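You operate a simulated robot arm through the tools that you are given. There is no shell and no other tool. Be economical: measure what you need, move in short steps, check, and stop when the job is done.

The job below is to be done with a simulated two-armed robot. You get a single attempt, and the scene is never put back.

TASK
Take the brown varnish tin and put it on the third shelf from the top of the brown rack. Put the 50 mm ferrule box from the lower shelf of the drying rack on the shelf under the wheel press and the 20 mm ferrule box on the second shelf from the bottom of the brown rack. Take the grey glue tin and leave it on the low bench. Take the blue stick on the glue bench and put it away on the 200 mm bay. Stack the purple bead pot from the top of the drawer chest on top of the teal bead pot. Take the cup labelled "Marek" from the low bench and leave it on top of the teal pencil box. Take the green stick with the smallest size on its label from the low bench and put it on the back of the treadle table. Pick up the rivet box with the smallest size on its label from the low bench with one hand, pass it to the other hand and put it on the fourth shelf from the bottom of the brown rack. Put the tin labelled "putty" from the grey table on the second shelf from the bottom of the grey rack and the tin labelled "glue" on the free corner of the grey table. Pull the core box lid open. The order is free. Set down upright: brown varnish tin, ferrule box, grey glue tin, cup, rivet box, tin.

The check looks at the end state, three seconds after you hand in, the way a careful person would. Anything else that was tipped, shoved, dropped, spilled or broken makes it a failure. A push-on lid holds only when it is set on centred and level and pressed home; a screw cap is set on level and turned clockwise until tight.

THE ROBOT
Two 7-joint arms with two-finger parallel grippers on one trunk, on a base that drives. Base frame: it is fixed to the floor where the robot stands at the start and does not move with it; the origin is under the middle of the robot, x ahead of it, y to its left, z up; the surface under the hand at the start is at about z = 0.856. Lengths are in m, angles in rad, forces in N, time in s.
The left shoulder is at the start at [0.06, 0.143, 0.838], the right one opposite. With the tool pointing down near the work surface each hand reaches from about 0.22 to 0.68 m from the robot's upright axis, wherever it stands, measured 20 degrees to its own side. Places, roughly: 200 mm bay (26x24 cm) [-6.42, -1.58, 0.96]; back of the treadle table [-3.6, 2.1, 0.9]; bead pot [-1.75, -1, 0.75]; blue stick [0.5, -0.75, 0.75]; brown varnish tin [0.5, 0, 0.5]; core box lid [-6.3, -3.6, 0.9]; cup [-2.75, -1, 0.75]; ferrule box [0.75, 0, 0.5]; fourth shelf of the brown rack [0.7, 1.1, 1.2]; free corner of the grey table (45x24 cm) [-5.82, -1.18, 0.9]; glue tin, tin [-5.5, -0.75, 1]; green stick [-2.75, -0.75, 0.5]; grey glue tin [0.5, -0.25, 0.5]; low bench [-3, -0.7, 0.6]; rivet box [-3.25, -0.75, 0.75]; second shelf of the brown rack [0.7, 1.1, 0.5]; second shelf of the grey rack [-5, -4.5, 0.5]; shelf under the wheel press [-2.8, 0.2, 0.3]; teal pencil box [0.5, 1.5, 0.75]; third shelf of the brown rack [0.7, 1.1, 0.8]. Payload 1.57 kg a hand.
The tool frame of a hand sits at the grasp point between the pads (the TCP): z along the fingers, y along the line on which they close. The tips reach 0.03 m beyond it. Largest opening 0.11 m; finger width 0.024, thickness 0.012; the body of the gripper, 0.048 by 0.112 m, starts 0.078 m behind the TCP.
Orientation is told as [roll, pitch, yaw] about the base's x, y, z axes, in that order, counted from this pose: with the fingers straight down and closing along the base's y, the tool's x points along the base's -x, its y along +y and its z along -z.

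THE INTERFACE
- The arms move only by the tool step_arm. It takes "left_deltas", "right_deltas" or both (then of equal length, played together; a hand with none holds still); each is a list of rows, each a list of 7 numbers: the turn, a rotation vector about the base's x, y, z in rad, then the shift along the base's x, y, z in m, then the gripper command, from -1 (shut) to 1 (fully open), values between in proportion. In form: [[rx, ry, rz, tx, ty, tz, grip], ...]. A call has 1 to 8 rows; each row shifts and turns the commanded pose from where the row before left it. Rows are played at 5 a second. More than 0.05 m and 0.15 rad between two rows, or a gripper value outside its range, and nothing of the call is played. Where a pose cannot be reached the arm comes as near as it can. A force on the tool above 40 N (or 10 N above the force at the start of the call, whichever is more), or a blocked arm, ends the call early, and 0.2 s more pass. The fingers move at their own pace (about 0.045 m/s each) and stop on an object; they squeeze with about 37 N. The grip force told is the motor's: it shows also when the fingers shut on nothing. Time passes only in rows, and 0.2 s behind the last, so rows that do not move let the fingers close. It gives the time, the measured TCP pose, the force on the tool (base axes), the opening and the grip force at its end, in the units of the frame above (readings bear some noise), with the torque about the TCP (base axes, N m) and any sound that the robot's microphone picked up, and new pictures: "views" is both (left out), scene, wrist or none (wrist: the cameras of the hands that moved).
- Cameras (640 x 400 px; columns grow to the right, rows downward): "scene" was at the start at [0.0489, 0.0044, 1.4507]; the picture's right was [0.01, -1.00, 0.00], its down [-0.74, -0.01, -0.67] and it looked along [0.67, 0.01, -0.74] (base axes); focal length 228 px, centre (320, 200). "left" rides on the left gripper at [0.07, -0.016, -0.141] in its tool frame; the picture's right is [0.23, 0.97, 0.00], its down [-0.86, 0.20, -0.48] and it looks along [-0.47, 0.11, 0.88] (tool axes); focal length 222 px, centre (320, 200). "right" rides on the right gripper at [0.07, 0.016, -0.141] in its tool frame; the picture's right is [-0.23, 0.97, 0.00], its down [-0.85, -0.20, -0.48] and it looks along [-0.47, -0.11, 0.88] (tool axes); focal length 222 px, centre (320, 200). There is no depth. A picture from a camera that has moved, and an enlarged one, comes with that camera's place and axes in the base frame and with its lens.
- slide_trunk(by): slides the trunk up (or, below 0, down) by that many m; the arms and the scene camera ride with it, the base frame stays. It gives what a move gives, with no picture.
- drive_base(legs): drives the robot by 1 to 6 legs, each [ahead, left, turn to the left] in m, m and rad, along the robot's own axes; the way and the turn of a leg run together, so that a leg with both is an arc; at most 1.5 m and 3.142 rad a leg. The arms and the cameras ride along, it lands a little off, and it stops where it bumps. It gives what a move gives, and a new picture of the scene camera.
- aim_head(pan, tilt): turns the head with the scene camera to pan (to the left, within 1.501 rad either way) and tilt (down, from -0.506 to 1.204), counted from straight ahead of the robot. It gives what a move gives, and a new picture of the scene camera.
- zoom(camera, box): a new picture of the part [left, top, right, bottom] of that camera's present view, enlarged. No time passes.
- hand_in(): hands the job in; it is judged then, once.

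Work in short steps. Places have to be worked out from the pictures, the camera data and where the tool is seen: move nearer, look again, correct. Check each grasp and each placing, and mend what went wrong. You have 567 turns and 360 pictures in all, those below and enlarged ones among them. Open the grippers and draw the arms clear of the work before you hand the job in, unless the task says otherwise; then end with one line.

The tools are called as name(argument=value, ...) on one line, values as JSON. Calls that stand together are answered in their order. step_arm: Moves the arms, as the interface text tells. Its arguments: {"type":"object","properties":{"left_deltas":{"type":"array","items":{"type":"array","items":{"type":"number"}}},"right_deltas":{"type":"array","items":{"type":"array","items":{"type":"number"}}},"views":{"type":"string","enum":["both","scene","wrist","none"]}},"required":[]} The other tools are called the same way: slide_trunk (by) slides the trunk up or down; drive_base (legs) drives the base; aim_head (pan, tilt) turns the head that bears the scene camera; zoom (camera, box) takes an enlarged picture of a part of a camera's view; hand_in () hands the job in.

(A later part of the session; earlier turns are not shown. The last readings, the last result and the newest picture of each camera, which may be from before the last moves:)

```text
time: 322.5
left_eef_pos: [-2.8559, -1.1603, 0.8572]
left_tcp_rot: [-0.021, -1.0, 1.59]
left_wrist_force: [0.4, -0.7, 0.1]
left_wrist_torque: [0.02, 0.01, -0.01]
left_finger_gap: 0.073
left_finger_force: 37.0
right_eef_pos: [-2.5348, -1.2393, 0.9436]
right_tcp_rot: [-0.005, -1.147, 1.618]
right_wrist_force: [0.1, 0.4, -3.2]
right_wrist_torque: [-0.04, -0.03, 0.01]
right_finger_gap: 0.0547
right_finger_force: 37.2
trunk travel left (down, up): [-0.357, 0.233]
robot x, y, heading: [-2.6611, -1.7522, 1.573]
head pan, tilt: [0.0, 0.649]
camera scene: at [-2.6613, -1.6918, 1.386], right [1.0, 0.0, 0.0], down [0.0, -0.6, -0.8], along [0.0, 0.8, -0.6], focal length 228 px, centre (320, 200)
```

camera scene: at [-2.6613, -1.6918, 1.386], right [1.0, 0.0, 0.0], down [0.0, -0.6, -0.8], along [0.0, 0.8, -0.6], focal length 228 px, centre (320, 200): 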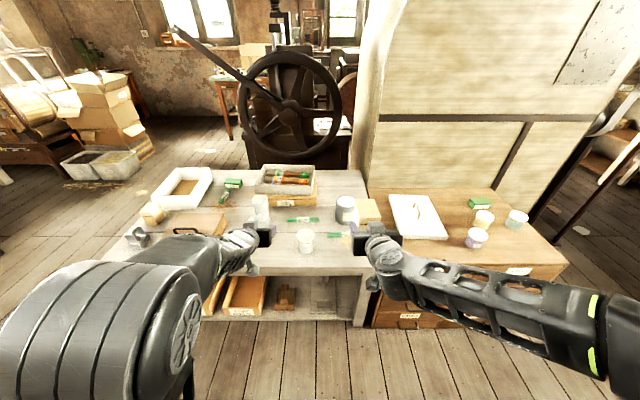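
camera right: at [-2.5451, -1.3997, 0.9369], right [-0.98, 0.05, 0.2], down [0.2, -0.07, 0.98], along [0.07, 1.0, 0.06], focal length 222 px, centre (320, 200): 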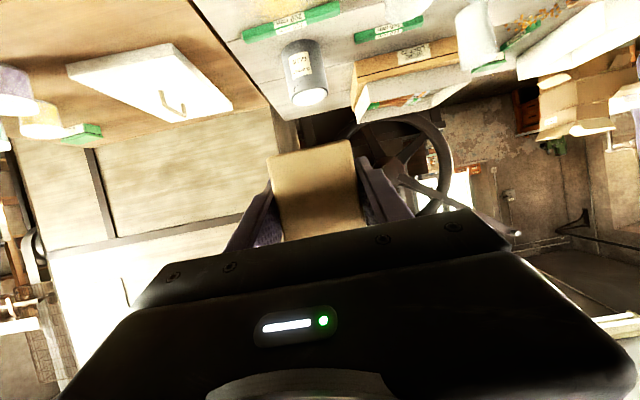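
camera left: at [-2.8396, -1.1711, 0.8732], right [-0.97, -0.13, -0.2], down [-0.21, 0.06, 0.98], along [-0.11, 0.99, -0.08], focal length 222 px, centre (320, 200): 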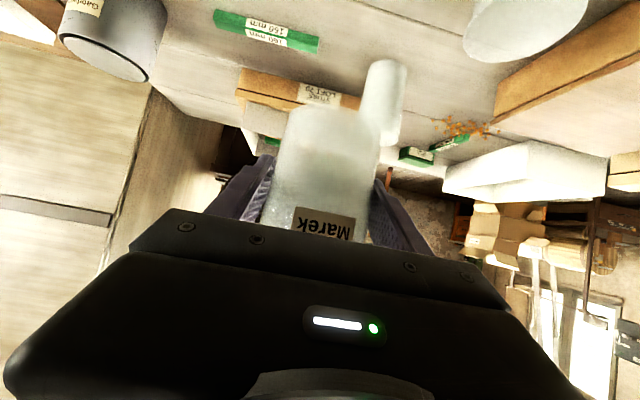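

Both objects held. I drive back: face +x, along the corridor to x≈-0.33, then face +y.

drive_base(legs=[[0, 0, -1.573], [1.5, 0, 0], [0.82, 0, 0]])

drive_base(legs=[[0, 0, 1.57]])

```text
time: 337.2
left_eef_pos: [0.1573, -1.6724, 0.8455]
left_tcp_rot: [-0.022, -0.971, -0.019]
left_wrist_force: [-14.9, -2.4, 1.2]
left_wrist_torque: [-0.01, -0.12, -0.08]
left_finger_gap: 0.0724
left_finger_force: 36.7
right_eef_pos: [0.0728, -1.9894, 0.9405]
right_tcp_rot: [-0.007, -1.142, 0.0]
right_wrist_force: [-0.2, -1.0, -3.9]
right_wrist_torque: [0.0, 0.02, 0.0]
right_finger_gap: 0.0547
right_finger_force: 37.2
trunk travel left (down, up): [-0.357, 0.233]
robot x, y, heading: [-0.4338, -1.8367, -0.05]
head pan, tilt: [0.0, 0.649]
stopped in leg 3: the force on the tool passed its limit at 138 N (the readings are from after the stop); the commanded pose is now the measured one
camera scene: at [-0.3773, -1.8376, 1.386], right [-0.05, -1.0, 0.0], down [-0.6, 0.03, -0.8], along [0.8, -0.04, -0.6], focal length 228 px, centre (320, 200)
```

scene: 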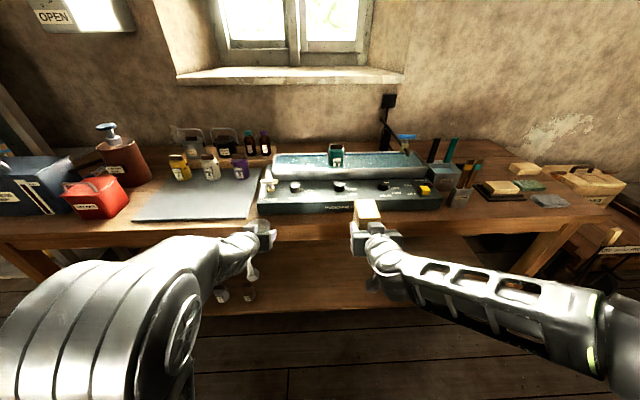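

```text
time: 341.4
left_eef_pos: [-0.5933, -1.2455, 0.846]
left_tcp_rot: [-0.023, -0.973, 1.545]
left_wrist_force: [-0.8, -0.8, -0.8]
left_wrist_torque: [0.01, -0.02, 0.01]
left_finger_gap: 0.0721
left_finger_force: 37.0
right_eef_pos: [-0.2767, -1.3324, 0.9423]
right_tcp_rot: [-0.006, -1.142, 1.562]
right_wrist_force: [0.5, -0.2, -3.2]
right_wrist_torque: [-0.07, 0.01, 0.0]
right_finger_gap: 0.0549
right_finger_force: 37.2
trunk travel left (down, up): [-0.357, 0.233]
robot x, y, heading: [-0.4345, -1.8341, 1.514]
head pan, tilt: [0.0, 0.649]
camera scene: at [-0.4291, -1.7776, 1.386], right [1.0, -0.06, 0.0], down [-0.03, -0.6, -0.8], along [0.05, 0.8, -0.6], focal length 228 px, centre (320, 200)
```

scene: 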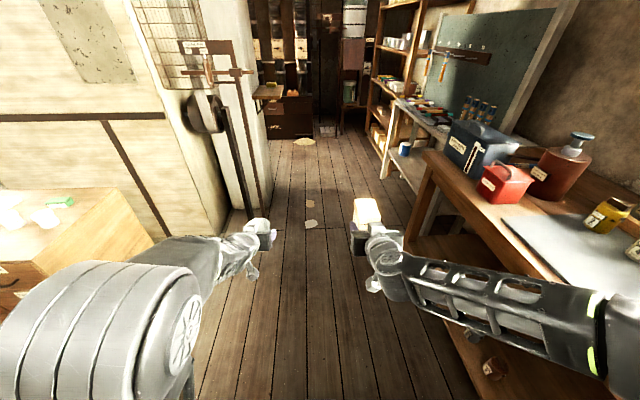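

The cup bumped the window bench edge (I had drifted). Check the cup's hold and the bench.

zoom(camera="left", box=[100, 0, 560, 290])

zoom(camera="scene", box=[380, 80, 640, 250])

```text
1.38 times, centred on (330, 145) of left
camera zoom: at [-0.5849, -1.4, 0.8673], right [-0.98, -0.08, -0.2], down [-0.21, 0.1, 0.97], along [-0.06, 0.99, -0.11], focal length 306 px, centre (306, 276)
```

zoom: 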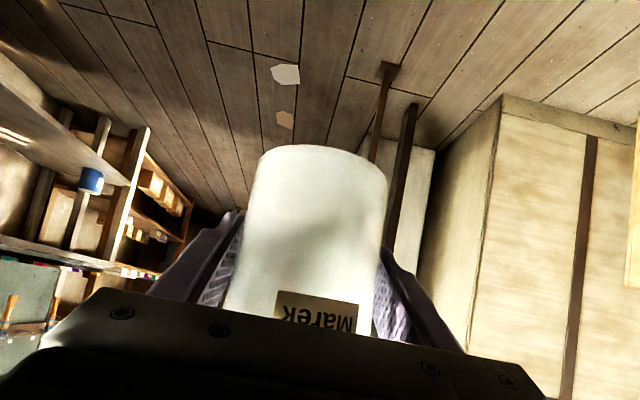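

```text
2.35 times, centred on (510, 165) of scene
camera zoom: at [-0.4291, -1.7776, 1.386], right [1.0, -0.06, 0.0], down [-0.03, -0.6, -0.8], along [0.05, 0.8, -0.6], focal length 536 px, centre (-127, 282)
```

zoom: 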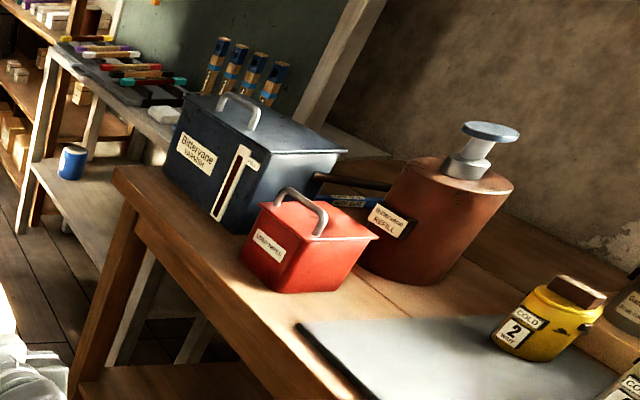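

Everything is in place. I straighten and drive along +y to the brown rack in stages.

drive_base(legs=[[0, -0.05, 0.056], [1.4, 0, 0]])

drive_base(legs=[[1.2, 0, 0]])

```text
time: 348.9
left_eef_pos: [-0.5658, 0.1468, 0.8457]
left_tcp_rot: [-0.024, -0.973, 1.593]
left_wrist_force: [-0.7, 0.0, -0.1]
left_wrist_torque: [-0.01, 0.0, 0.03]
left_finger_gap: 0.072
left_finger_force: 37.1
right_eef_pos: [-0.2444, 0.0751, 0.9408]
right_tcp_rot: [-0.007, -1.143, 1.609]
right_wrist_force: [0.0, 0.0, -4.0]
right_wrist_torque: [-0.03, 0.01, 0.0]
right_finger_gap: 0.0548
right_finger_force: 37.3
trunk travel left (down, up): [-0.357, 0.233]
robot x, y, heading: [-0.3744, -0.4419, 1.566]
head pan, tilt: [0.0, 0.649]
camera scene: at [-0.3741, -0.3772, 1.386], right [1.0, -0.01, 0.0], down [0.0, -0.6, -0.8], along [0.01, 0.8, -0.6], focal length 228 px, centre (320, 200)
```

scene: 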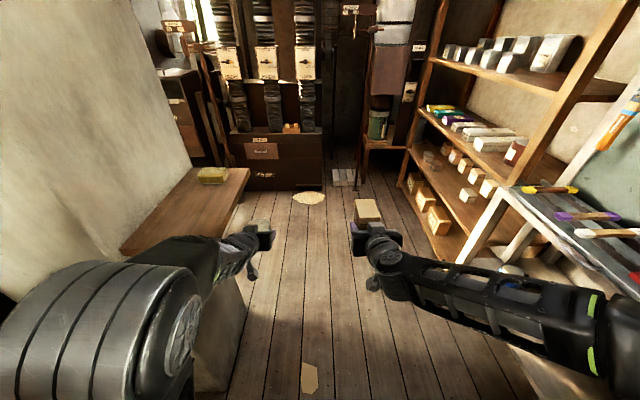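

```text
time: 354.8
left_eef_pos: [-0.5854, 1.3037, 0.8446]
left_tcp_rot: [-0.023, -0.972, 1.619]
left_wrist_force: [1.1, 0.0, -0.5]
left_wrist_torque: [0.0, -0.02, 0.02]
left_finger_gap: 0.0714
left_finger_force: 37.2
right_eef_pos: [-0.2626, 1.2395, 0.9412]
right_tcp_rot: [-0.007, -1.141, 1.634]
right_wrist_force: [0.4, 0.0, -4.1]
right_wrist_torque: [-0.04, 0.01, 0.0]
right_finger_gap: 0.0545
right_finger_force: 37.4
trunk travel left (down, up): [-0.357, 0.233]
robot x, y, heading: [-0.381, 0.7215, 1.592]
head pan, tilt: [0.0, 0.649]
camera scene: at [-0.3809, 0.7845, 1.386], right [1.0, 0.02, 0.0], down [0.01, -0.6, -0.8], along [-0.01, 0.8, -0.6], focal length 228 px, centre (320, 200)
```

scene: 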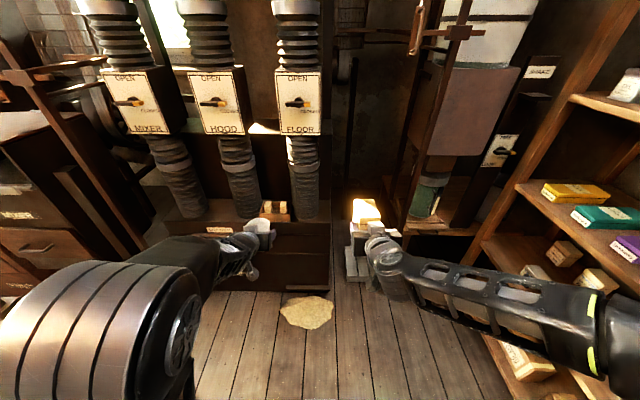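

At the rack. I raise the trunk 0.13 m, turn to face it, and shift to align the left hand with the teal pencil box (~y 1.385).

slide_trunk(by=0.13)

drive_base(legs=[[0, 0, -1.59], [0, 0.46, 0]])

zoom(camera="scene", box=[120, 60, 440, 280])

```text
time: 356.4
left_eef_pos: [-0.5853, 1.3037, 0.9746]
left_tcp_rot: [-0.022, -0.972, 1.618]
left_wrist_force: [-0.4, 0.1, -0.3]
left_wrist_torque: [-0.01, -0.01, -0.01]
left_finger_gap: 0.0716
left_finger_force: 37.2
right_eef_pos: [-0.2617, 1.2405, 1.0718]
right_tcp_rot: [-0.007, -1.14, 1.636]
right_wrist_force: [-0.7, 0.2, -4.2]
right_wrist_torque: [-0.08, 0.0, -0.03]
right_finger_gap: 0.0548
right_finger_force: 37.4
trunk travel left (down, up): [-0.487, 0.103]
robot x, y, heading: [-0.3779, 0.7231, 1.593]
head pan, tilt: [0.0, 0.649]
```

```text
time: 363.2
left_eef_pos: [0.2267, 1.3655, 0.9743]
left_tcp_rot: [-0.023, -0.972, -0.006]
left_wrist_force: [-1.0, 0.7, -0.1]
left_wrist_torque: [-0.02, 0.03, -0.01]
left_finger_gap: 0.0711
left_finger_force: 37.1
right_eef_pos: [0.1466, 1.0465, 1.0711]
right_tcp_rot: [-0.008, -1.141, 0.01]
right_wrist_force: [-0.4, 0.0, -2.9]
right_wrist_torque: [-0.01, 0.05, 0.02]
right_finger_gap: 0.0551
right_finger_force: 36.8
trunk travel left (down, up): [-0.487, 0.103]
robot x, y, heading: [-0.3621, 1.1919, -0.038]
head pan, tilt: [0.0, 0.649]
camera scene: at [-0.3057, 1.193, 1.516], right [-0.04, -1.0, 0.0], down [-0.6, 0.02, -0.8], along [0.8, -0.03, -0.6], focal length 228 px, centre (320, 200)
```

scene: 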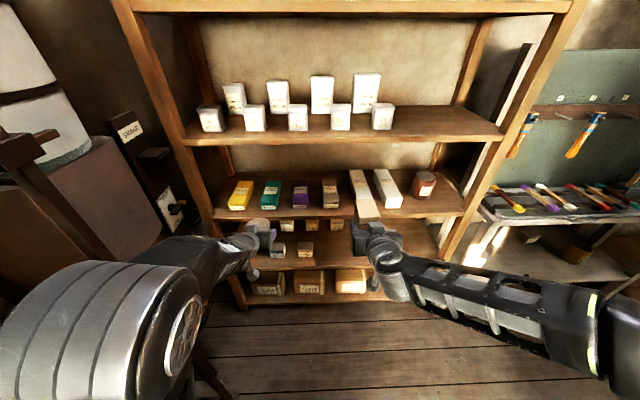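

```text
1.82 times, centred on (280, 170) of scene
camera zoom: at [-0.3057, 1.193, 1.516], right [-0.04, -1.0, 0.0], down [-0.6, 0.02, -0.8], along [0.8, -0.03, -0.6], focal length 414 px, centre (393, 254)
```

zoom: 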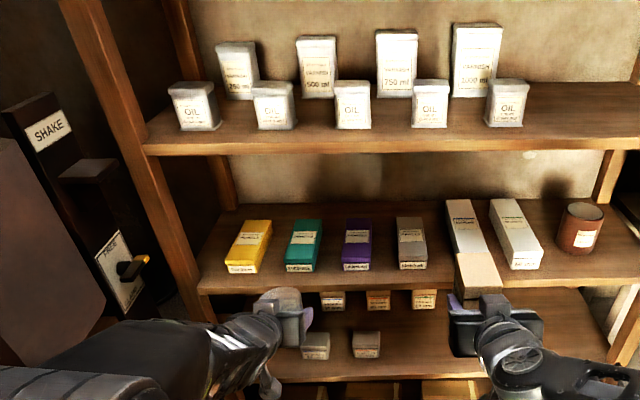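

Teal box top spans x 0.54–0.72 at y≈1.40. I extend the left hand, retract the right, straighten and drive in.

step_arm(left_deltas=[[0, 0, 0, 0.03, 0, 0, -1], [0, 0, 0, 0.03, 0, 0, -1], [0, 0, 0, 0, 0, 0, -1]], right_deltas=[[0, 0, 0, -0.04, 0, 0, -1], [0, 0, 0, -0.04, 0, 0, -1], [0, 0, 0, 0, 0, 0, -1]], views="none")

drive_base(legs=[[0, 0.015, 0.036], [0.29, 0, 0]])

zoom(camera="left", box=[0, 0, 640, 400])

```text
time: 364.0
left_eef_pos: [0.2871, 1.3638, 0.9754]
left_tcp_rot: [-0.021, -0.973, -0.009]
left_wrist_force: [-0.1, -0.4, -1.3]
left_wrist_torque: [0.0, 0.03, 0.01]
left_finger_gap: 0.0711
left_finger_force: 37.0
right_eef_pos: [0.097, 1.0575, 1.0975]
right_tcp_rot: [-0.005, -1.141, 0.012]
right_wrist_force: [0.4, 0.0, -3.3]
right_wrist_torque: [-0.04, 0.06, -0.03]
right_finger_gap: 0.0547
right_finger_force: 36.9
right hand out of reach, approached as far as the arm can: row 1, 2
trunk travel left (down, up): [-0.487, 0.103]
robot x, y, heading: [-0.3672, 1.1892, -0.034]
head pan, tilt: [0.0, 0.649]
```

```text
time: 366.3
left_eef_pos: [0.5721, 1.3973, 0.9739]
left_tcp_rot: [-0.023, -0.971, 0.024]
left_wrist_force: [0.9, -0.2, -0.3]
left_wrist_torque: [0.03, -0.02, 0.02]
left_finger_gap: 0.0709
left_finger_force: 36.7
right_eef_pos: [0.3916, 1.0853, 1.0978]
right_tcp_rot: [-0.008, -1.139, 0.042]
right_wrist_force: [0.0, -0.8, -3.6]
right_wrist_torque: [0.0, 0.07, -0.02]
right_finger_gap: 0.055
right_finger_force: 37.0
trunk travel left (down, up): [-0.487, 0.103]
robot x, y, heading: [-0.0711, 1.1962, -0.009]
head pan, tilt: [0.0, 0.649]
camera scene: at [-0.014, 1.2073, 1.5159], right [-0.01, -1.0, 0.0], down [-0.61, 0.0, -0.8], along [0.8, -0.01, -0.61], focal length 228 px, centre (320, 200)
```

scene: 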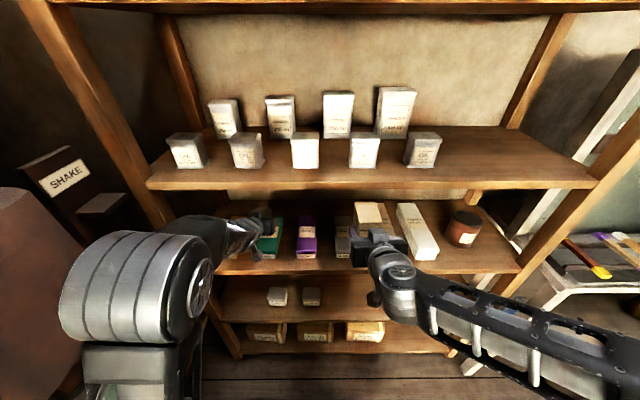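

```text
1.00 times, centred on (320, 200) of left (not enlarged: the box is as wide or as high as the picture)
camera zoom: at [0.4166, 1.3817, 0.9958], right [-0.13, 0.97, -0.2], down [0.09, 0.21, 0.97], along [0.99, 0.11, -0.11], focal length 222 px, centre (320, 200)
```

zoom: 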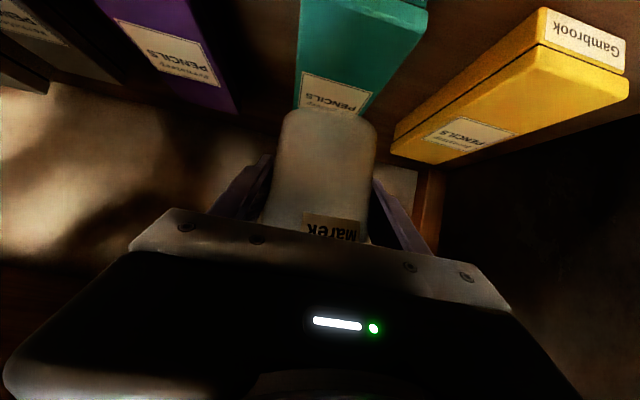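

The cup is in line with the teal box. Advance 4.5 cm and lower to contact (~0.913).

step_arm(left_deltas=[[0, 0, 0, 0.045, -0.003, 0, -1], [0, 0, 0, 0, 0, -0.025, -1], [0, 0, 0, 0, 0, -0.015, -1], [0, 0, 0, 0, 0, -0.008, -1], [0, 0, 0, 0, 0, -0.005, -1], [0, 0, 0, 0, 0, -0.005, -1], [0, 0, 0, 0, 0, -0.005, -1], [0, 0, 0, 0, 0, 0, -1]], views="wrist")

```text
time: 368.1
left_eef_pos: [0.6151, 1.3907, 0.9153]
left_tcp_rot: [-0.023, -0.977, 0.025]
left_wrist_force: [-4.5, -0.9, 25.0]
left_wrist_torque: [0.4, -0.25, 0.22]
left_finger_gap: 0.0698
left_finger_force: 37.1
right_eef_pos: [0.3879, 1.0845, 1.1001]
right_tcp_rot: [-0.005, -1.14, 0.039]
right_wrist_force: [0.3, 0.1, -4.2]
right_wrist_torque: [0.01, 0.11, 0.01]
right_finger_gap: 0.0545
right_finger_force: 37.0
trunk travel left (down, up): [-0.487, 0.103]
robot x, y, heading: [-0.0749, 1.204, -0.007]
head pan, tilt: [0.0, 0.649]
camera left: at [0.4594, 1.3762, 0.9366], right [-0.13, 0.97, -0.2], down [0.08, 0.21, 0.97], along [0.99, 0.11, -0.11], focal length 222 px, centre (320, 200)
```

left: 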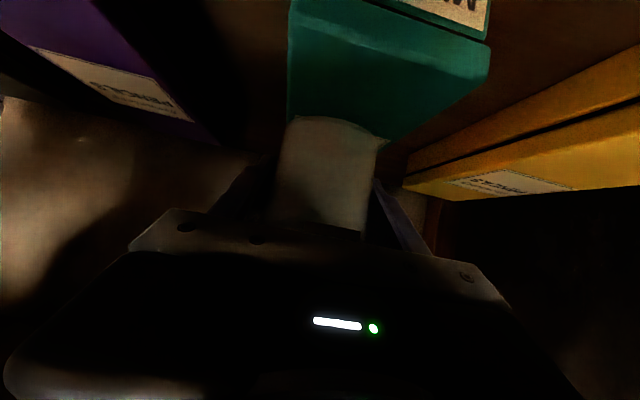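

The cup rests centred on the teal box. Ease and open.

step_arm(left_deltas=[[0, 0, 0, 0, 0, 0.004, -1], [0, 0, 0, 0, 0, 0, 0.6], [0, 0, 0, 0, 0, 0, 0.6], [0, 0, 0, 0, 0, 0, 1]], views="wrist")

```text
time: 369.1
left_eef_pos: [0.6161, 1.3937, 0.9173]
left_tcp_rot: [-0.022, -0.97, 0.025]
left_wrist_force: [-0.3, -0.2, 0.5]
left_wrist_torque: [0.0, -0.01, 0.02]
left_finger_gap: 0.1099
left_finger_force: 0.1
right_eef_pos: [0.3907, 1.0843, 1.0978]
right_tcp_rot: [-0.008, -1.139, 0.043]
right_wrist_force: [0.1, 0.5, -4.1]
right_wrist_torque: [0.0, 0.04, -0.02]
right_finger_gap: 0.0548
right_finger_force: 37.4
trunk travel left (down, up): [-0.487, 0.103]
robot x, y, heading: [-0.0749, 1.2079, -0.007]
head pan, tilt: [0.0, 0.649]
camera left: at [0.4603, 1.378, 0.9382], right [-0.13, 0.97, -0.2], down [0.09, 0.21, 0.97], along [0.99, 0.11, -0.11], focal length 222 px, centre (320, 200)
```

left: 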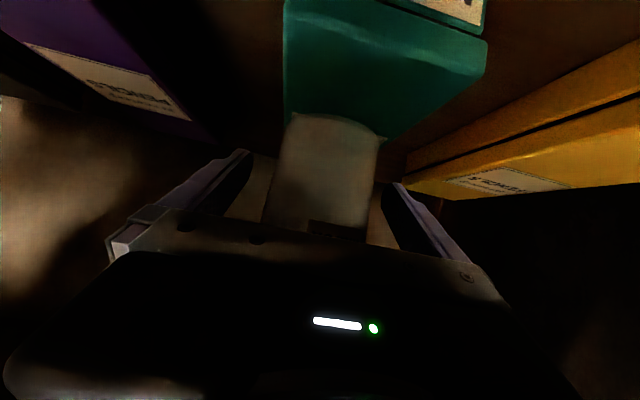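

Back out, raise the trunk, and move to align the right hand with the free part of the fourth shelf (y≈0.66).

drive_base(legs=[[-0.3, 0, 0], [0, -0.42, 0]])

slide_trunk(by=0.1)

step_arm(right_deltas=[[0, 0, 0, 0.03, 0, 0.03, -1], [0, 0, 0, 0.03, 0, 0.03, -1], [0, 0, 0, 0.02, 0, 0.02, -1], [0, 0, 0, 0, 0, 0, -1]], views="scene")

```text
time: 373.3
left_eef_pos: [0.3126, 0.9779, 0.9173]
left_tcp_rot: [-0.022, -0.972, 0.013]
left_wrist_force: [0.6, -0.9, 0.2]
left_wrist_torque: [-0.01, 0.01, 0.04]
left_finger_gap: 0.1098
left_finger_force: 0.0
right_eef_pos: [0.0846, 0.6722, 1.099]
right_tcp_rot: [-0.005, -1.14, 0.032]
right_wrist_force: [-1.3, -1.2, -3.6]
right_wrist_torque: [0.01, 0.05, 0.01]
right_finger_gap: 0.0546
right_finger_force: 36.8
trunk travel left (down, up): [-0.487, 0.103]
robot x, y, heading: [-0.3785, 0.798, -0.013]
head pan, tilt: [0.0, 0.649]
camera scene: at [-0.3201, 0.7976, 1.516], right [-0.02, -1.0, 0.0], down [-0.6, 0.01, -0.8], along [0.8, -0.01, -0.6], focal length 228 px, centre (320, 200)
```

scene: 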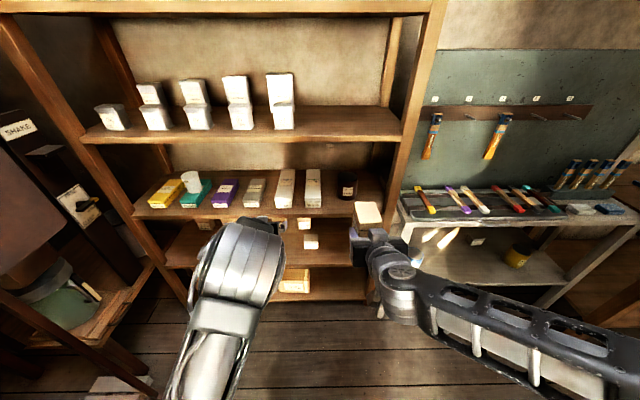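

```text
time: 374.7
left_eef_pos: [0.3131, 0.9806, 1.0175]
left_tcp_rot: [-0.024, -0.975, 0.016]
left_wrist_force: [-1.4, 0.4, 0.7]
left_wrist_torque: [-0.07, 0.03, 0.02]
left_finger_gap: 0.1102
left_finger_force: 0.1
right_eef_pos: [0.0857, 0.6717, 1.1971]
right_tcp_rot: [-0.008, -1.139, 0.033]
right_wrist_force: [0.3, -0.6, -3.5]
right_wrist_torque: [0.0, 0.03, -0.01]
right_finger_gap: 0.0548
right_finger_force: 36.9
trunk travel left (down, up): [-0.587, 0.003]
robot x, y, heading: [-0.3752, 0.7977, -0.015]
head pan, tilt: [0.0, 0.649]
```

```text
time: 375.7
left_eef_pos: [0.3134, 0.9791, 1.016]
left_tcp_rot: [-0.022, -0.972, 0.015]
left_wrist_force: [-0.1, -0.2, 0.4]
left_wrist_torque: [0.01, 0.0, 0.01]
left_finger_gap: 0.11
left_finger_force: 0.1
right_eef_pos: [0.1648, 0.674, 1.2775]
right_tcp_rot: [-0.007, -1.139, 0.035]
right_wrist_force: [0.2, 0.4, -4.3]
right_wrist_torque: [-0.01, 0.06, 0.03]
right_finger_gap: 0.055
right_finger_force: 37.0
trunk travel left (down, up): [-0.587, 0.003]
robot x, y, heading: [-0.3737, 0.7963, -0.013]
head pan, tilt: [0.0, 0.649]
camera scene: at [-0.3203, 0.7984, 1.616], right [-0.02, -1.0, 0.0], down [-0.6, 0.01, -0.8], along [0.8, -0.01, -0.6], focal length 228 px, centre (320, 200)
```

scene: 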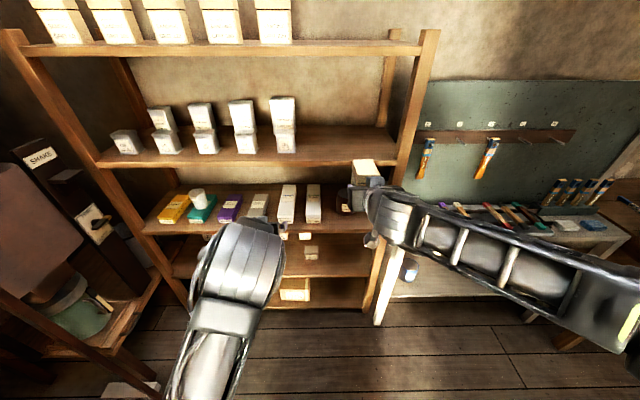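

The cup stands well on the teal box. I pull the left hand back and lower, then drive in with the right hand above the fourth shelf.

step_arm(left_deltas=[[0, 0, 0, -0.045, 0, -0.015, 1], [0, 0, 0, -0.045, 0, -0.015, 1], [0, 0, 0, -0.03, 0, -0.02, 1], [0, 0, 0, 0, 0, 0, 1]], views="none")

drive_base(legs=[[0.33, 0, 0.013]])

zoom(camera="right", box=[0, 0, 640, 400])

```text
time: 376.7
left_eef_pos: [0.1966, 0.981, 0.9656]
left_tcp_rot: [-0.02, -0.972, 0.016]
left_wrist_force: [-0.3, -0.4, 0.0]
left_wrist_torque: [0.03, -0.01, -0.01]
left_finger_gap: 0.1098
left_finger_force: 0.0
right_eef_pos: [0.1648, 0.6747, 1.2771]
right_tcp_rot: [-0.007, -1.14, 0.032]
right_wrist_force: [-0.3, -0.3, -4.1]
right_wrist_torque: [-0.01, 0.08, 0.01]
right_finger_gap: 0.0547
right_finger_force: 36.9
trunk travel left (down, up): [-0.587, 0.003]
robot x, y, heading: [-0.3742, 0.7977, -0.017]
head pan, tilt: [0.0, 0.649]
```

```text
time: 378.8
left_eef_pos: [0.5236, 0.981, 0.9664]
left_tcp_rot: [-0.023, -0.97, 0.022]
left_wrist_force: [0.6, 0.6, 0.2]
left_wrist_torque: [-0.02, 0.0, 0.01]
left_finger_gap: 0.1098
left_finger_force: 0.1
right_eef_pos: [0.4942, 0.6725, 1.2776]
right_tcp_rot: [-0.008, -1.137, 0.038]
right_wrist_force: [0.0, 0.2, -3.9]
right_wrist_torque: [-0.01, 0.05, -0.02]
right_finger_gap: 0.0549
right_finger_force: 37.0
trunk travel left (down, up): [-0.587, 0.003]
robot x, y, heading: [-0.048, 0.7911, -0.015]
head pan, tilt: [0.0, 0.649]
camera scene: at [0.0089, 0.7947, 1.6159], right [-0.01, -1.0, 0.0], down [-0.61, 0.01, -0.8], along [0.8, -0.01, -0.61], focal length 228 px, centre (320, 200)
```

scene: 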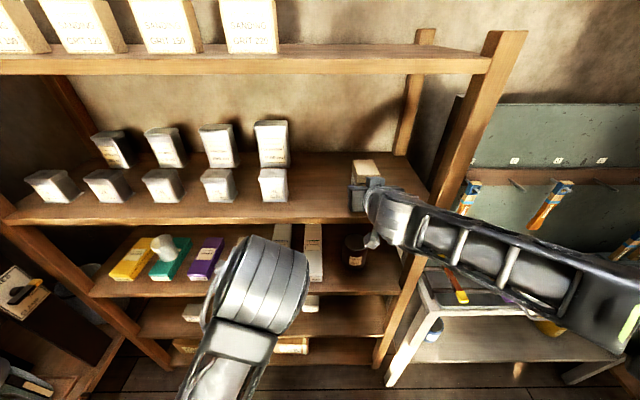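

```text
1.00 times, centred on (320, 200) of right (not enlarged: the box is as wide or as high as the picture)
camera zoom: at [0.3356, 0.684, 1.2726], right [0.06, 0.98, 0.2], down [-0.07, -0.2, 0.98], along [1.0, -0.08, 0.06], focal length 222 px, centre (320, 200)
```

zoom: 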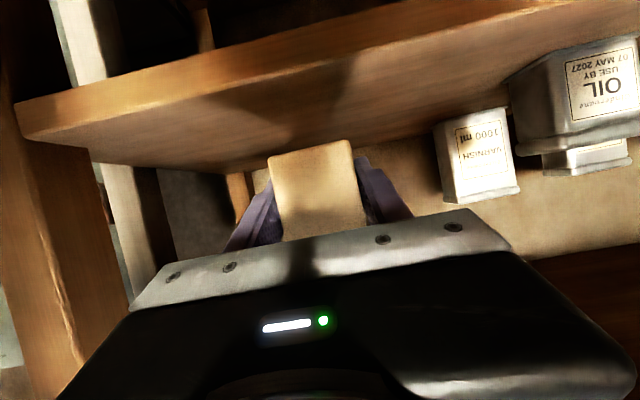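

The shelf surface is ≈1.215. Advance 8.5 cm, then lower to contact.

step_arm(right_deltas=[[0, 0, 0, 0.045, 0, 0, -1], [0, 0, 0, 0.04, 0, 0, -1], [0, 0, 0, 0, 0, -0.012, -1], [0, 0, 0, 0, 0, -0.008, -1], [0, 0, 0, 0, 0, -0.006, -1], [0, 0, 0, 0, 0, -0.005, -1], [0, 0, 0, 0, 0, -0.005, -1], [0, 0, 0, 0, 0, 0, -1]], views="wrist")

```text
time: 380.6
left_eef_pos: [0.5223, 0.9811, 0.9661]
left_tcp_rot: [-0.023, -0.972, 0.021]
left_wrist_force: [0.4, 0.4, 0.7]
left_wrist_torque: [0.01, -0.02, -0.01]
left_finger_gap: 0.1099
left_finger_force: 0.1
right_eef_pos: [0.5784, 0.6738, 1.2414]
right_tcp_rot: [-0.007, -1.14, 0.037]
right_wrist_force: [0.4, 0.0, -4.3]
right_wrist_torque: [-0.02, 0.09, -0.02]
right_finger_gap: 0.0547
right_finger_force: 37.3
trunk travel left (down, up): [-0.587, 0.003]
robot x, y, heading: [-0.0519, 0.791, -0.013]
head pan, tilt: [0.0, 0.649]
camera right: at [0.42, 0.6859, 1.2371], right [0.06, 0.98, 0.2], down [-0.07, -0.2, 0.98], along [1.0, -0.08, 0.06], focal length 222 px, centre (320, 200)
```

right: 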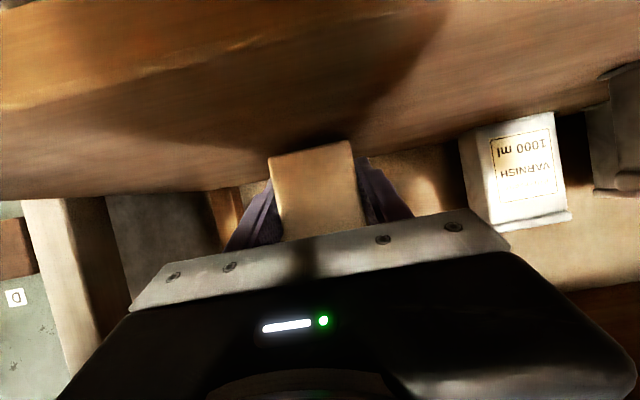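

No contact yet; continue lowering in small rows.

step_arm(right_deltas=[[0, 0, 0, 0, 0, -0.006, -1], [0, 0, 0, 0, 0, -0.005, -1], [0, 0, 0, 0, 0, -0.005, -1], [0, 0, 0, 0, 0, -0.005, -1], [0, 0, 0, 0, 0, 0, -1]], views="wrist")

```text
time: 381.8
left_eef_pos: [0.5212, 0.9812, 0.9674]
left_tcp_rot: [-0.022, -0.975, 0.022]
left_wrist_force: [1.6, 0.1, 0.0]
left_wrist_torque: [-0.01, 0.01, -0.01]
left_finger_gap: 0.1099
left_finger_force: 0.1
right_eef_pos: [0.5796, 0.6736, 1.2285]
right_tcp_rot: [-0.006, -1.152, 0.039]
right_wrist_force: [5.2, 1.9, 32.3]
right_wrist_torque: [0.36, -0.15, -0.16]
right_finger_gap: 0.0551
right_finger_force: 36.7
trunk travel left (down, up): [-0.587, 0.003]
robot x, y, heading: [-0.0485, 0.7922, -0.01]
head pan, tilt: [0.0, 0.649]
camera right: at [0.4202, 0.685, 1.2218], right [0.06, 0.98, 0.21], down [-0.08, -0.2, 0.98], along [0.99, -0.08, 0.07], focal length 222 px, centre (320, 200)
```

right: 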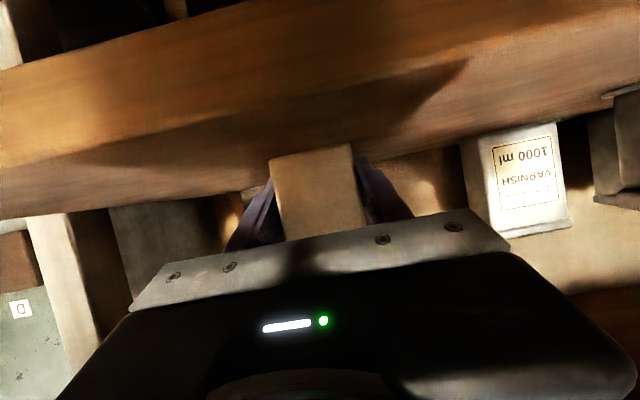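

Contact at z≈1.229. Ease and release.

step_arm(right_deltas=[[0, 0, 0, 0, 0, 0.005, -1], [0, 0, 0, 0, 0, 0, 0.3], [0, 0, 0, 0, 0, 0.002, 0.8], [0, 0, 0, 0, 0, 0, 1], [0, 0, 0, 0, 0, 0, 1]], views="wrist")

```text
time: 383.0
left_eef_pos: [0.5226, 0.9802, 0.9663]
left_tcp_rot: [-0.023, -0.972, 0.019]
left_wrist_force: [0.1, 1.0, -0.6]
left_wrist_torque: [0.01, 0.02, -0.01]
left_finger_gap: 0.1102
left_finger_force: 0.1
right_eef_pos: [0.5779, 0.6727, 1.2266]
right_tcp_rot: [-0.007, -1.138, 0.041]
right_wrist_force: [0.0, 0.0, 0.1]
right_wrist_torque: [-0.02, -0.01, -0.03]
right_finger_gap: 0.1098
right_finger_force: 0.0
trunk travel left (down, up): [-0.587, 0.003]
robot x, y, heading: [-0.0477, 0.7934, -0.012]
head pan, tilt: [0.0, 0.649]
camera right: at [0.4192, 0.6841, 1.2228], right [0.06, 0.98, 0.2], down [-0.07, -0.2, 0.98], along [1.0, -0.08, 0.06], focal length 222 px, centre (320, 200)
```

right: 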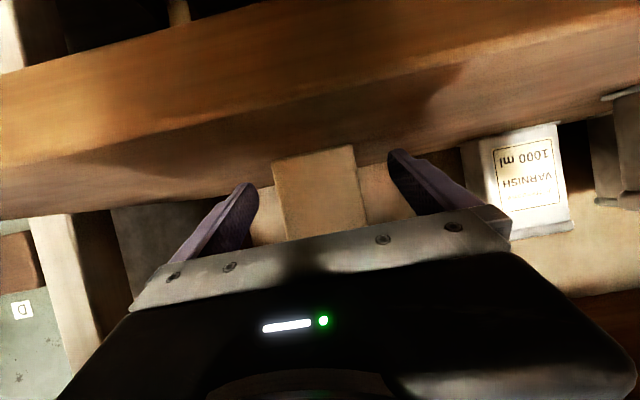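

Released and standing. Back out, verify, then go look for the blue stick.

drive_base(legs=[[-0.32, 0, 0]])

slide_trunk(by=-0.1)

step_arm(right_deltas=[[0, 0, 0, -0.04, 0, -0.02, 1], [0, 0, 0, -0.04, 0, -0.02, 1], [0, 0, 0, -0.04, 0, -0.02, 1], [0, 0, 0, 0, 0, 0, 1]], views="none")

drive_base(legs=[[0, -0.9, 0], [0, -0.85, 0]])

aim_head(pan=0, tilt=0.55)

```text
time: 385.1
left_eef_pos: [0.2081, 0.9797, 0.9666]
left_tcp_rot: [-0.022, -0.972, 0.015]
left_wrist_force: [-1.3, -0.7, 0.2]
left_wrist_torque: [0.01, -0.02, -0.02]
left_finger_gap: 0.1103
left_finger_force: 0.0
right_eef_pos: [0.26, 0.6723, 1.2275]
right_tcp_rot: [-0.007, -1.141, 0.032]
right_wrist_force: [-0.5, 0.8, 0.4]
right_wrist_torque: [-0.01, -0.02, 0.02]
right_finger_gap: 0.1099
right_finger_force: 0.1
trunk travel left (down, up): [-0.587, 0.003]
robot x, y, heading: [-0.365, 0.7943, -0.014]
head pan, tilt: [0.0, 0.649]
camera scene: at [-0.3098, 0.7986, 1.616], right [-0.02, -1.0, 0.0], down [-0.6, 0.01, -0.8], along [0.8, -0.01, -0.6], focal length 228 px, centre (320, 200)
```

scene: 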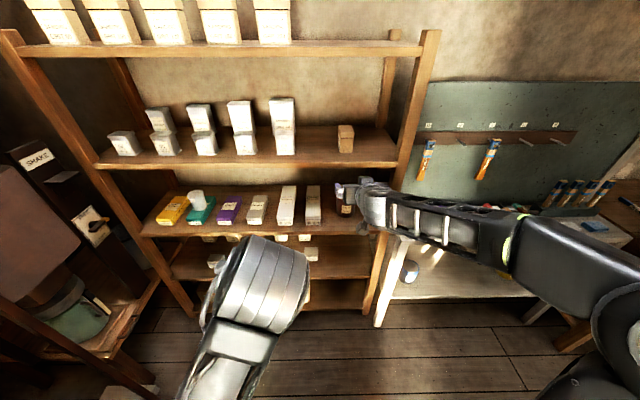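

```text
time: 386.5
left_eef_pos: [0.2086, 0.9812, 0.8669]
left_tcp_rot: [-0.023, -0.972, 0.015]
left_wrist_force: [0.8, -0.3, -0.5]
left_wrist_torque: [0.02, 0.01, -0.03]
left_finger_gap: 0.1102
left_finger_force: 0.0
right_eef_pos: [0.2619, 0.6711, 1.1269]
right_tcp_rot: [-0.008, -1.14, 0.03]
right_wrist_force: [-0.3, -0.3, -0.6]
right_wrist_torque: [-0.01, 0.01, -0.03]
right_finger_gap: 0.1101
right_finger_force: 0.0
trunk travel left (down, up): [-0.487, 0.103]
robot x, y, heading: [-0.3651, 0.7953, -0.019]
head pan, tilt: [0.0, 0.649]
```

```text
time: 387.5
left_eef_pos: [0.2084, 0.9805, 0.8652]
left_tcp_rot: [-0.023, -0.971, 0.016]
left_wrist_force: [0.1, 1.4, 0.4]
left_wrist_torque: [0.01, -0.03, -0.01]
left_finger_gap: 0.11
left_finger_force: 0.0
right_eef_pos: [0.1414, 0.6741, 1.0689]
right_tcp_rot: [-0.006, -1.14, 0.032]
right_wrist_force: [0.3, -0.1, 0.0]
right_wrist_torque: [0.01, -0.01, 0.02]
right_finger_gap: 0.1098
right_finger_force: 0.0
trunk travel left (down, up): [-0.487, 0.103]
robot x, y, heading: [-0.3598, 0.7951, -0.019]
head pan, tilt: [0.0, 0.649]
```

```text
time: 395.5
left_eef_pos: [0.1832, -0.6123, 0.8659]
left_tcp_rot: [-0.009, -0.97, 0.052]
left_wrist_force: [-0.2, 17.6, 2.9]
left_wrist_torque: [0.09, 0.0, 0.17]
left_finger_gap: 0.0941
left_finger_force: 0.0
right_eef_pos: [0.1177, -0.9391, 1.0704]
right_tcp_rot: [-0.011, -1.141, 0.034]
right_wrist_force: [0.7, 1.5, 0.4]
right_wrist_torque: [-0.04, -0.01, -0.04]
right_finger_gap: 0.1099
right_finger_force: 0.1
trunk travel left (down, up): [-0.487, 0.103]
robot x, y, heading: [-0.3861, -0.8206, -0.014]
head pan, tilt: [0.0, 0.649]
stopped in leg 2: the force on the tool passed its limit at 50 N (the readings are from after the stop); the commanded pose is now the measured one
camera scene: at [-0.3323, -0.8144, 1.516], right [-0.02, -1.0, 0.0], down [-0.6, 0.01, -0.8], along [0.8, -0.01, -0.6], focal length 228 px, centre (320, 200)
```

scene: 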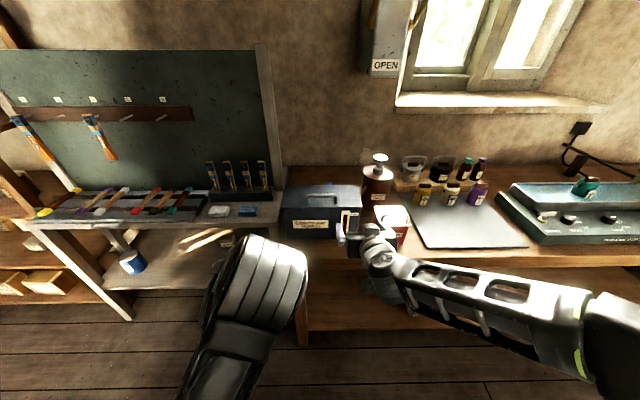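

```text
time: 396.1
left_eef_pos: [0.1831, -0.615, 0.8673]
left_tcp_rot: [-0.008, -0.971, 0.046]
left_wrist_force: [-0.5, 24.3, 2.0]
left_wrist_torque: [0.29, 0.01, 0.2]
left_finger_gap: 0.089
left_finger_force: 0.1
right_eef_pos: [0.1186, -0.9392, 1.0698]
right_tcp_rot: [-0.009, -1.14, 0.034]
right_wrist_force: [-0.4, 0.0, 1.1]
right_wrist_torque: [0.01, -0.01, 0.0]
right_finger_gap: 0.1099
right_finger_force: 0.0
trunk travel left (down, up): [-0.487, 0.103]
robot x, y, heading: [-0.389, -0.8171, -0.017]
head pan, tilt: [0.0, 0.55]
camera scene: at [-0.3292, -0.8139, 1.5247], right [-0.02, -1.0, 0.0], down [-0.52, 0.01, -0.85], along [0.85, -0.02, -0.52], focal length 228 px, centre (320, 200)
```

scene: 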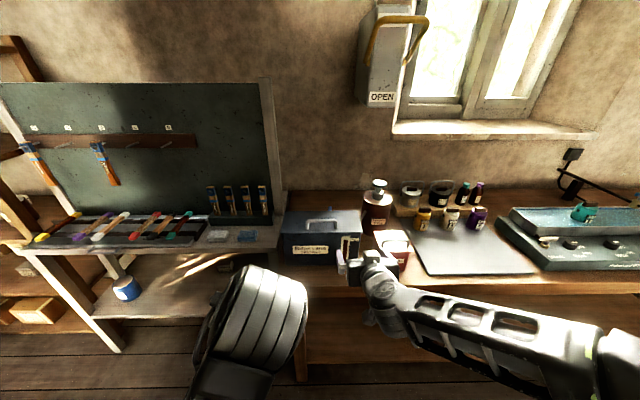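

The left fingers touched the window bench's end. I move off, raise the left hand, and zoom at the bench.

drive_base(legs=[[0, 0.08, 0.015]])

step_arm(left_deltas=[[0, 0, 0, -0.03, 0, 0.04, 1], [0, 0, 0, -0.03, 0, 0.04, 1], [0, 0, 0, 0, 0, 0.045, 1], [0, 0, 0, 0, 0, 0.045, 1], [0, 0, 0, 0, 0, 0, 1]], views="none")

zoom(camera="scene", box=[200, 140, 480, 320])

```text
time: 397.2
left_eef_pos: [0.1815, -0.5291, 0.866]
left_tcp_rot: [-0.011, -0.969, 0.058]
left_wrist_force: [0.6, 0.8, -0.7]
left_wrist_torque: [-0.01, -0.02, -0.03]
left_finger_gap: 0.1102
left_finger_force: 0.0
right_eef_pos: [0.1211, -0.8548, 1.069]
right_tcp_rot: [-0.012, -1.14, 0.049]
right_wrist_force: [0.0, 0.3, -1.1]
right_wrist_torque: [0.0, 0.03, -0.02]
right_finger_gap: 0.1103
right_finger_force: 0.1
trunk travel left (down, up): [-0.487, 0.103]
robot x, y, heading: [-0.3872, -0.7403, -0.003]
head pan, tilt: [0.0, 0.55]
camera scene: at [-0.3281, -0.7362, 1.5248], right [0.0, -1.0, 0.0], down [-0.52, 0.0, -0.85], along [0.85, 0.0, -0.52], focal length 228 px, centre (320, 200)
```

scene: 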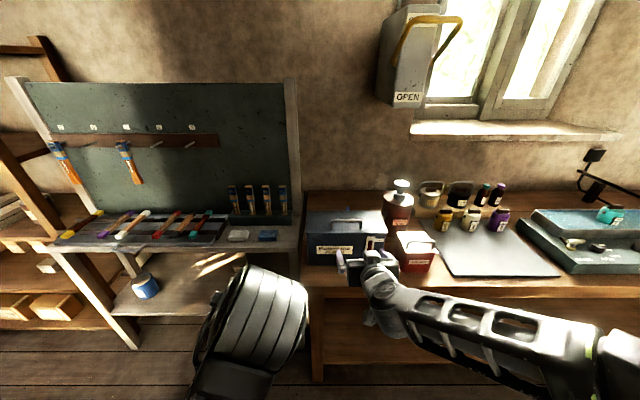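

```text
time: 398.4
left_eef_pos: [0.1239, -0.5295, 1.0363]
left_tcp_rot: [-0.01, -0.969, 0.055]
left_wrist_force: [-1.0, 0.0, 0.4]
left_wrist_torque: [-0.03, -0.01, 0.01]
left_finger_gap: 0.1102
left_finger_force: 0.1
right_eef_pos: [0.1216, -0.8548, 1.0701]
right_tcp_rot: [-0.006, -1.139, 0.044]
right_wrist_force: [-1.0, -0.6, -0.2]
right_wrist_torque: [0.01, 0.01, 0.03]
right_finger_gap: 0.11
right_finger_force: 0.1
trunk travel left (down, up): [-0.487, 0.103]
robot x, y, heading: [-0.3887, -0.7436, -0.001]
head pan, tilt: [0.0, 0.55]
```

```text
2.22 times, centred on (340, 230) of scene
camera zoom: at [-0.3279, -0.7381, 1.5247], right [0.0, -1.0, 0.0], down [-0.52, 0.0, -0.85], along [0.85, 0.0, -0.52], focal length 507 px, centre (276, 133)
```

zoom: 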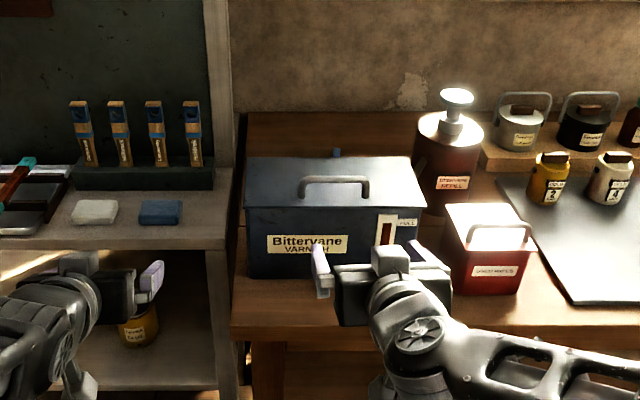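

The blue stick lies behind the Bittervane tank (tank top ≈1.02), along x at about y=-0.86. I raise the trunk, tilt the right hand to vertical, and approach for a look from above.

slide_trunk(by=0.1)

step_arm(right_deltas=[[0, 0.14, 0, 0, 0, 0.02, 1], [0, 0.14, 0, 0, 0, 0.02, 1], [0, 0.14, 0, 0, 0, 0.02, 1], [0, 0.14, 0, 0, 0, 0.02, 1], [0, 0.14, 0, 0, 0, 0.01, 1], [0, 0.14, 0, 0, 0, 0, 1], [0, 0.14, 0, 0, 0, 0, 1], [0, 0, 0, 0, 0, 0, 1]], views="none")

drive_base(legs=[[0.22, 0.03, 0]])

aim_head(pan=-0.2, tilt=0.8)

```text
time: 399.7
left_eef_pos: [0.1229, -0.5298, 1.1361]
left_tcp_rot: [-0.009, -0.97, 0.056]
left_wrist_force: [0.1, -0.4, 0.2]
left_wrist_torque: [-0.01, 0.01, -0.02]
left_finger_gap: 0.1101
left_finger_force: 0.0
right_eef_pos: [0.1202, -0.8545, 1.1688]
right_tcp_rot: [-0.006, -1.141, 0.045]
right_wrist_force: [0.8, -0.5, 0.6]
right_wrist_torque: [0.0, 0.03, -0.01]
right_finger_gap: 0.1098
right_finger_force: 0.0
trunk travel left (down, up): [-0.587, 0.003]
robot x, y, heading: [-0.3871, -0.7382, -0.006]
head pan, tilt: [0.0, 0.55]
```

```text
time: 401.5
left_eef_pos: [0.1239, -0.5302, 1.1367]
left_tcp_rot: [-0.008, -0.97, 0.055]
left_wrist_force: [-0.1, 0.1, 0.7]
left_wrist_torque: [0.02, 0.02, -0.01]
left_finger_gap: 0.11
left_finger_force: 0.0
right_eef_pos: [0.1143, -0.8578, 1.2317]
right_tcp_rot: [0.035, -0.169, 0.02]
right_wrist_force: [0.4, 0.4, -0.4]
right_wrist_torque: [0.04, -0.01, 0.01]
right_finger_gap: 0.1099
right_finger_force: 0.0
right hand out of reach, approached as far as the arm can: row 7
trunk travel left (down, up): [-0.587, 0.003]
robot x, y, heading: [-0.3837, -0.74, -0.0]
head pan, tilt: [0.0, 0.55]
```

```text
time: 403.2
left_eef_pos: [0.3491, -0.497, 1.1362]
left_tcp_rot: [-0.008, -0.968, 0.062]
left_wrist_force: [0.5, -0.2, -0.6]
left_wrist_torque: [0.02, 0.0, 0.0]
left_finger_gap: 0.1099
left_finger_force: 0.0
right_eef_pos: [0.3409, -0.8247, 1.2325]
right_tcp_rot: [0.032, -0.169, 0.025]
right_wrist_force: [-0.3, -0.3, -0.1]
right_wrist_torque: [0.01, 0.04, 0.0]
right_finger_gap: 0.1102
right_finger_force: 0.0
trunk travel left (down, up): [-0.587, 0.003]
robot x, y, heading: [-0.16, -0.7086, -0.0]
head pan, tilt: [0.0, 0.55]
camera scene: at [-0.1015, -0.7069, 1.6247], right [0.0, -1.0, 0.0], down [-0.52, 0.0, -0.85], along [0.85, 0.0, -0.52], focal length 228 px, centre (320, 200)
```

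scene: 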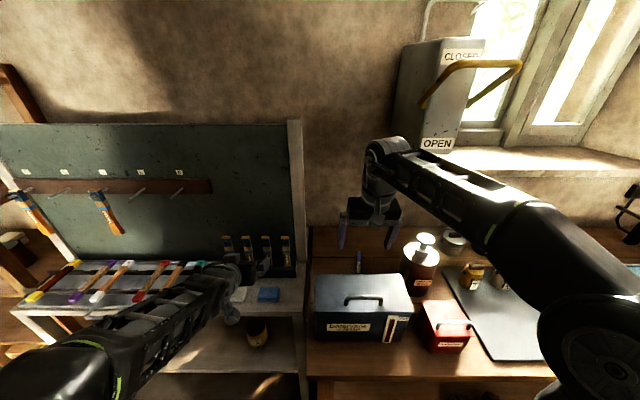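

```text
time: 404.0
left_eef_pos: [0.3479, -0.4964, 1.1367]
left_tcp_rot: [-0.009, -0.972, 0.061]
left_wrist_force: [0.0, 0.7, -0.2]
left_wrist_torque: [-0.01, 0.02, 0.02]
left_finger_gap: 0.1102
left_finger_force: 0.0
right_eef_pos: [0.3404, -0.8248, 1.2316]
right_tcp_rot: [0.034, -0.171, 0.025]
right_wrist_force: [-1.0, 0.4, 1.1]
right_wrist_torque: [-0.03, 0.01, 0.01]
right_finger_gap: 0.11
right_finger_force: 0.1
trunk travel left (down, up): [-0.587, 0.003]
robot x, y, heading: [-0.1654, -0.7103, 0.001]
head pan, tilt: [-0.201, 0.799]
camera scene: at [-0.1138, -0.7232, 1.6035], right [-0.2, -0.98, 0.0], down [-0.7, 0.14, -0.7], along [0.68, -0.14, -0.72], focal length 228 px, centre (320, 200)
```

scene: 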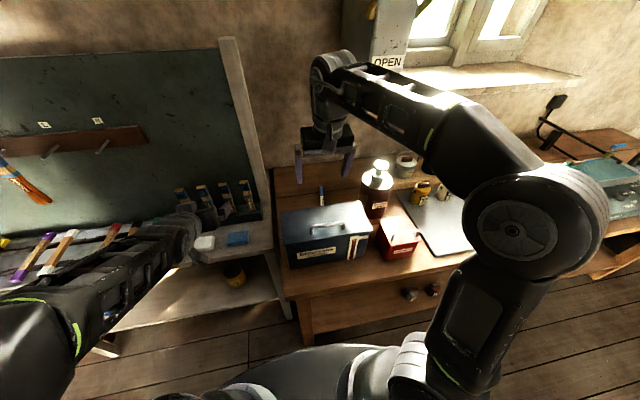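

The stick's tip is visible behind the tank. Zoom with the scene camera and the right wrist camera.

zoom(camera="scene", box=[270, 150, 420, 270])

zoom(camera="right", box=[0, 0, 640, 400])

```text
3.33 times, centred on (345, 210) of scene
camera zoom: at [-0.1138, -0.7232, 1.6035], right [-0.2, -0.98, 0.0], down [-0.7, 0.14, -0.7], along [0.68, -0.14, -0.72], focal length 760 px, centre (237, 167)
```

zoom: 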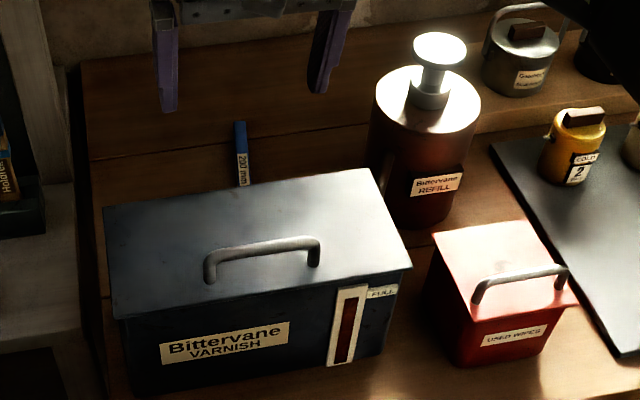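

```text
1.00 times, centred on (320, 200) of right (not enlarged: the box is as wide or as high as the picture)
camera zoom: at [0.2464, -0.8149, 1.3592], right [0.19, 0.98, 0.07], down [0.77, -0.2, 0.61], along [0.61, -0.06, -0.79], focal length 222 px, centre (320, 200)
```

zoom: 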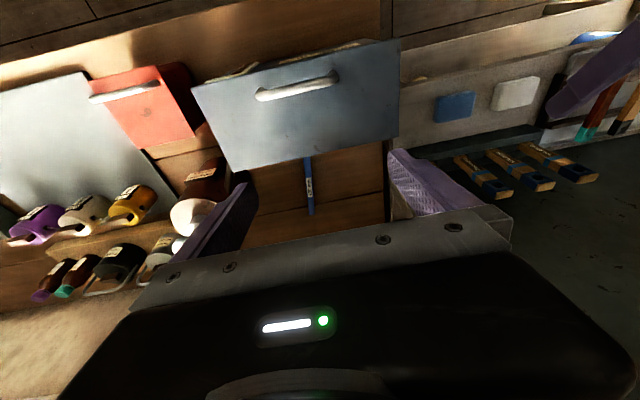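

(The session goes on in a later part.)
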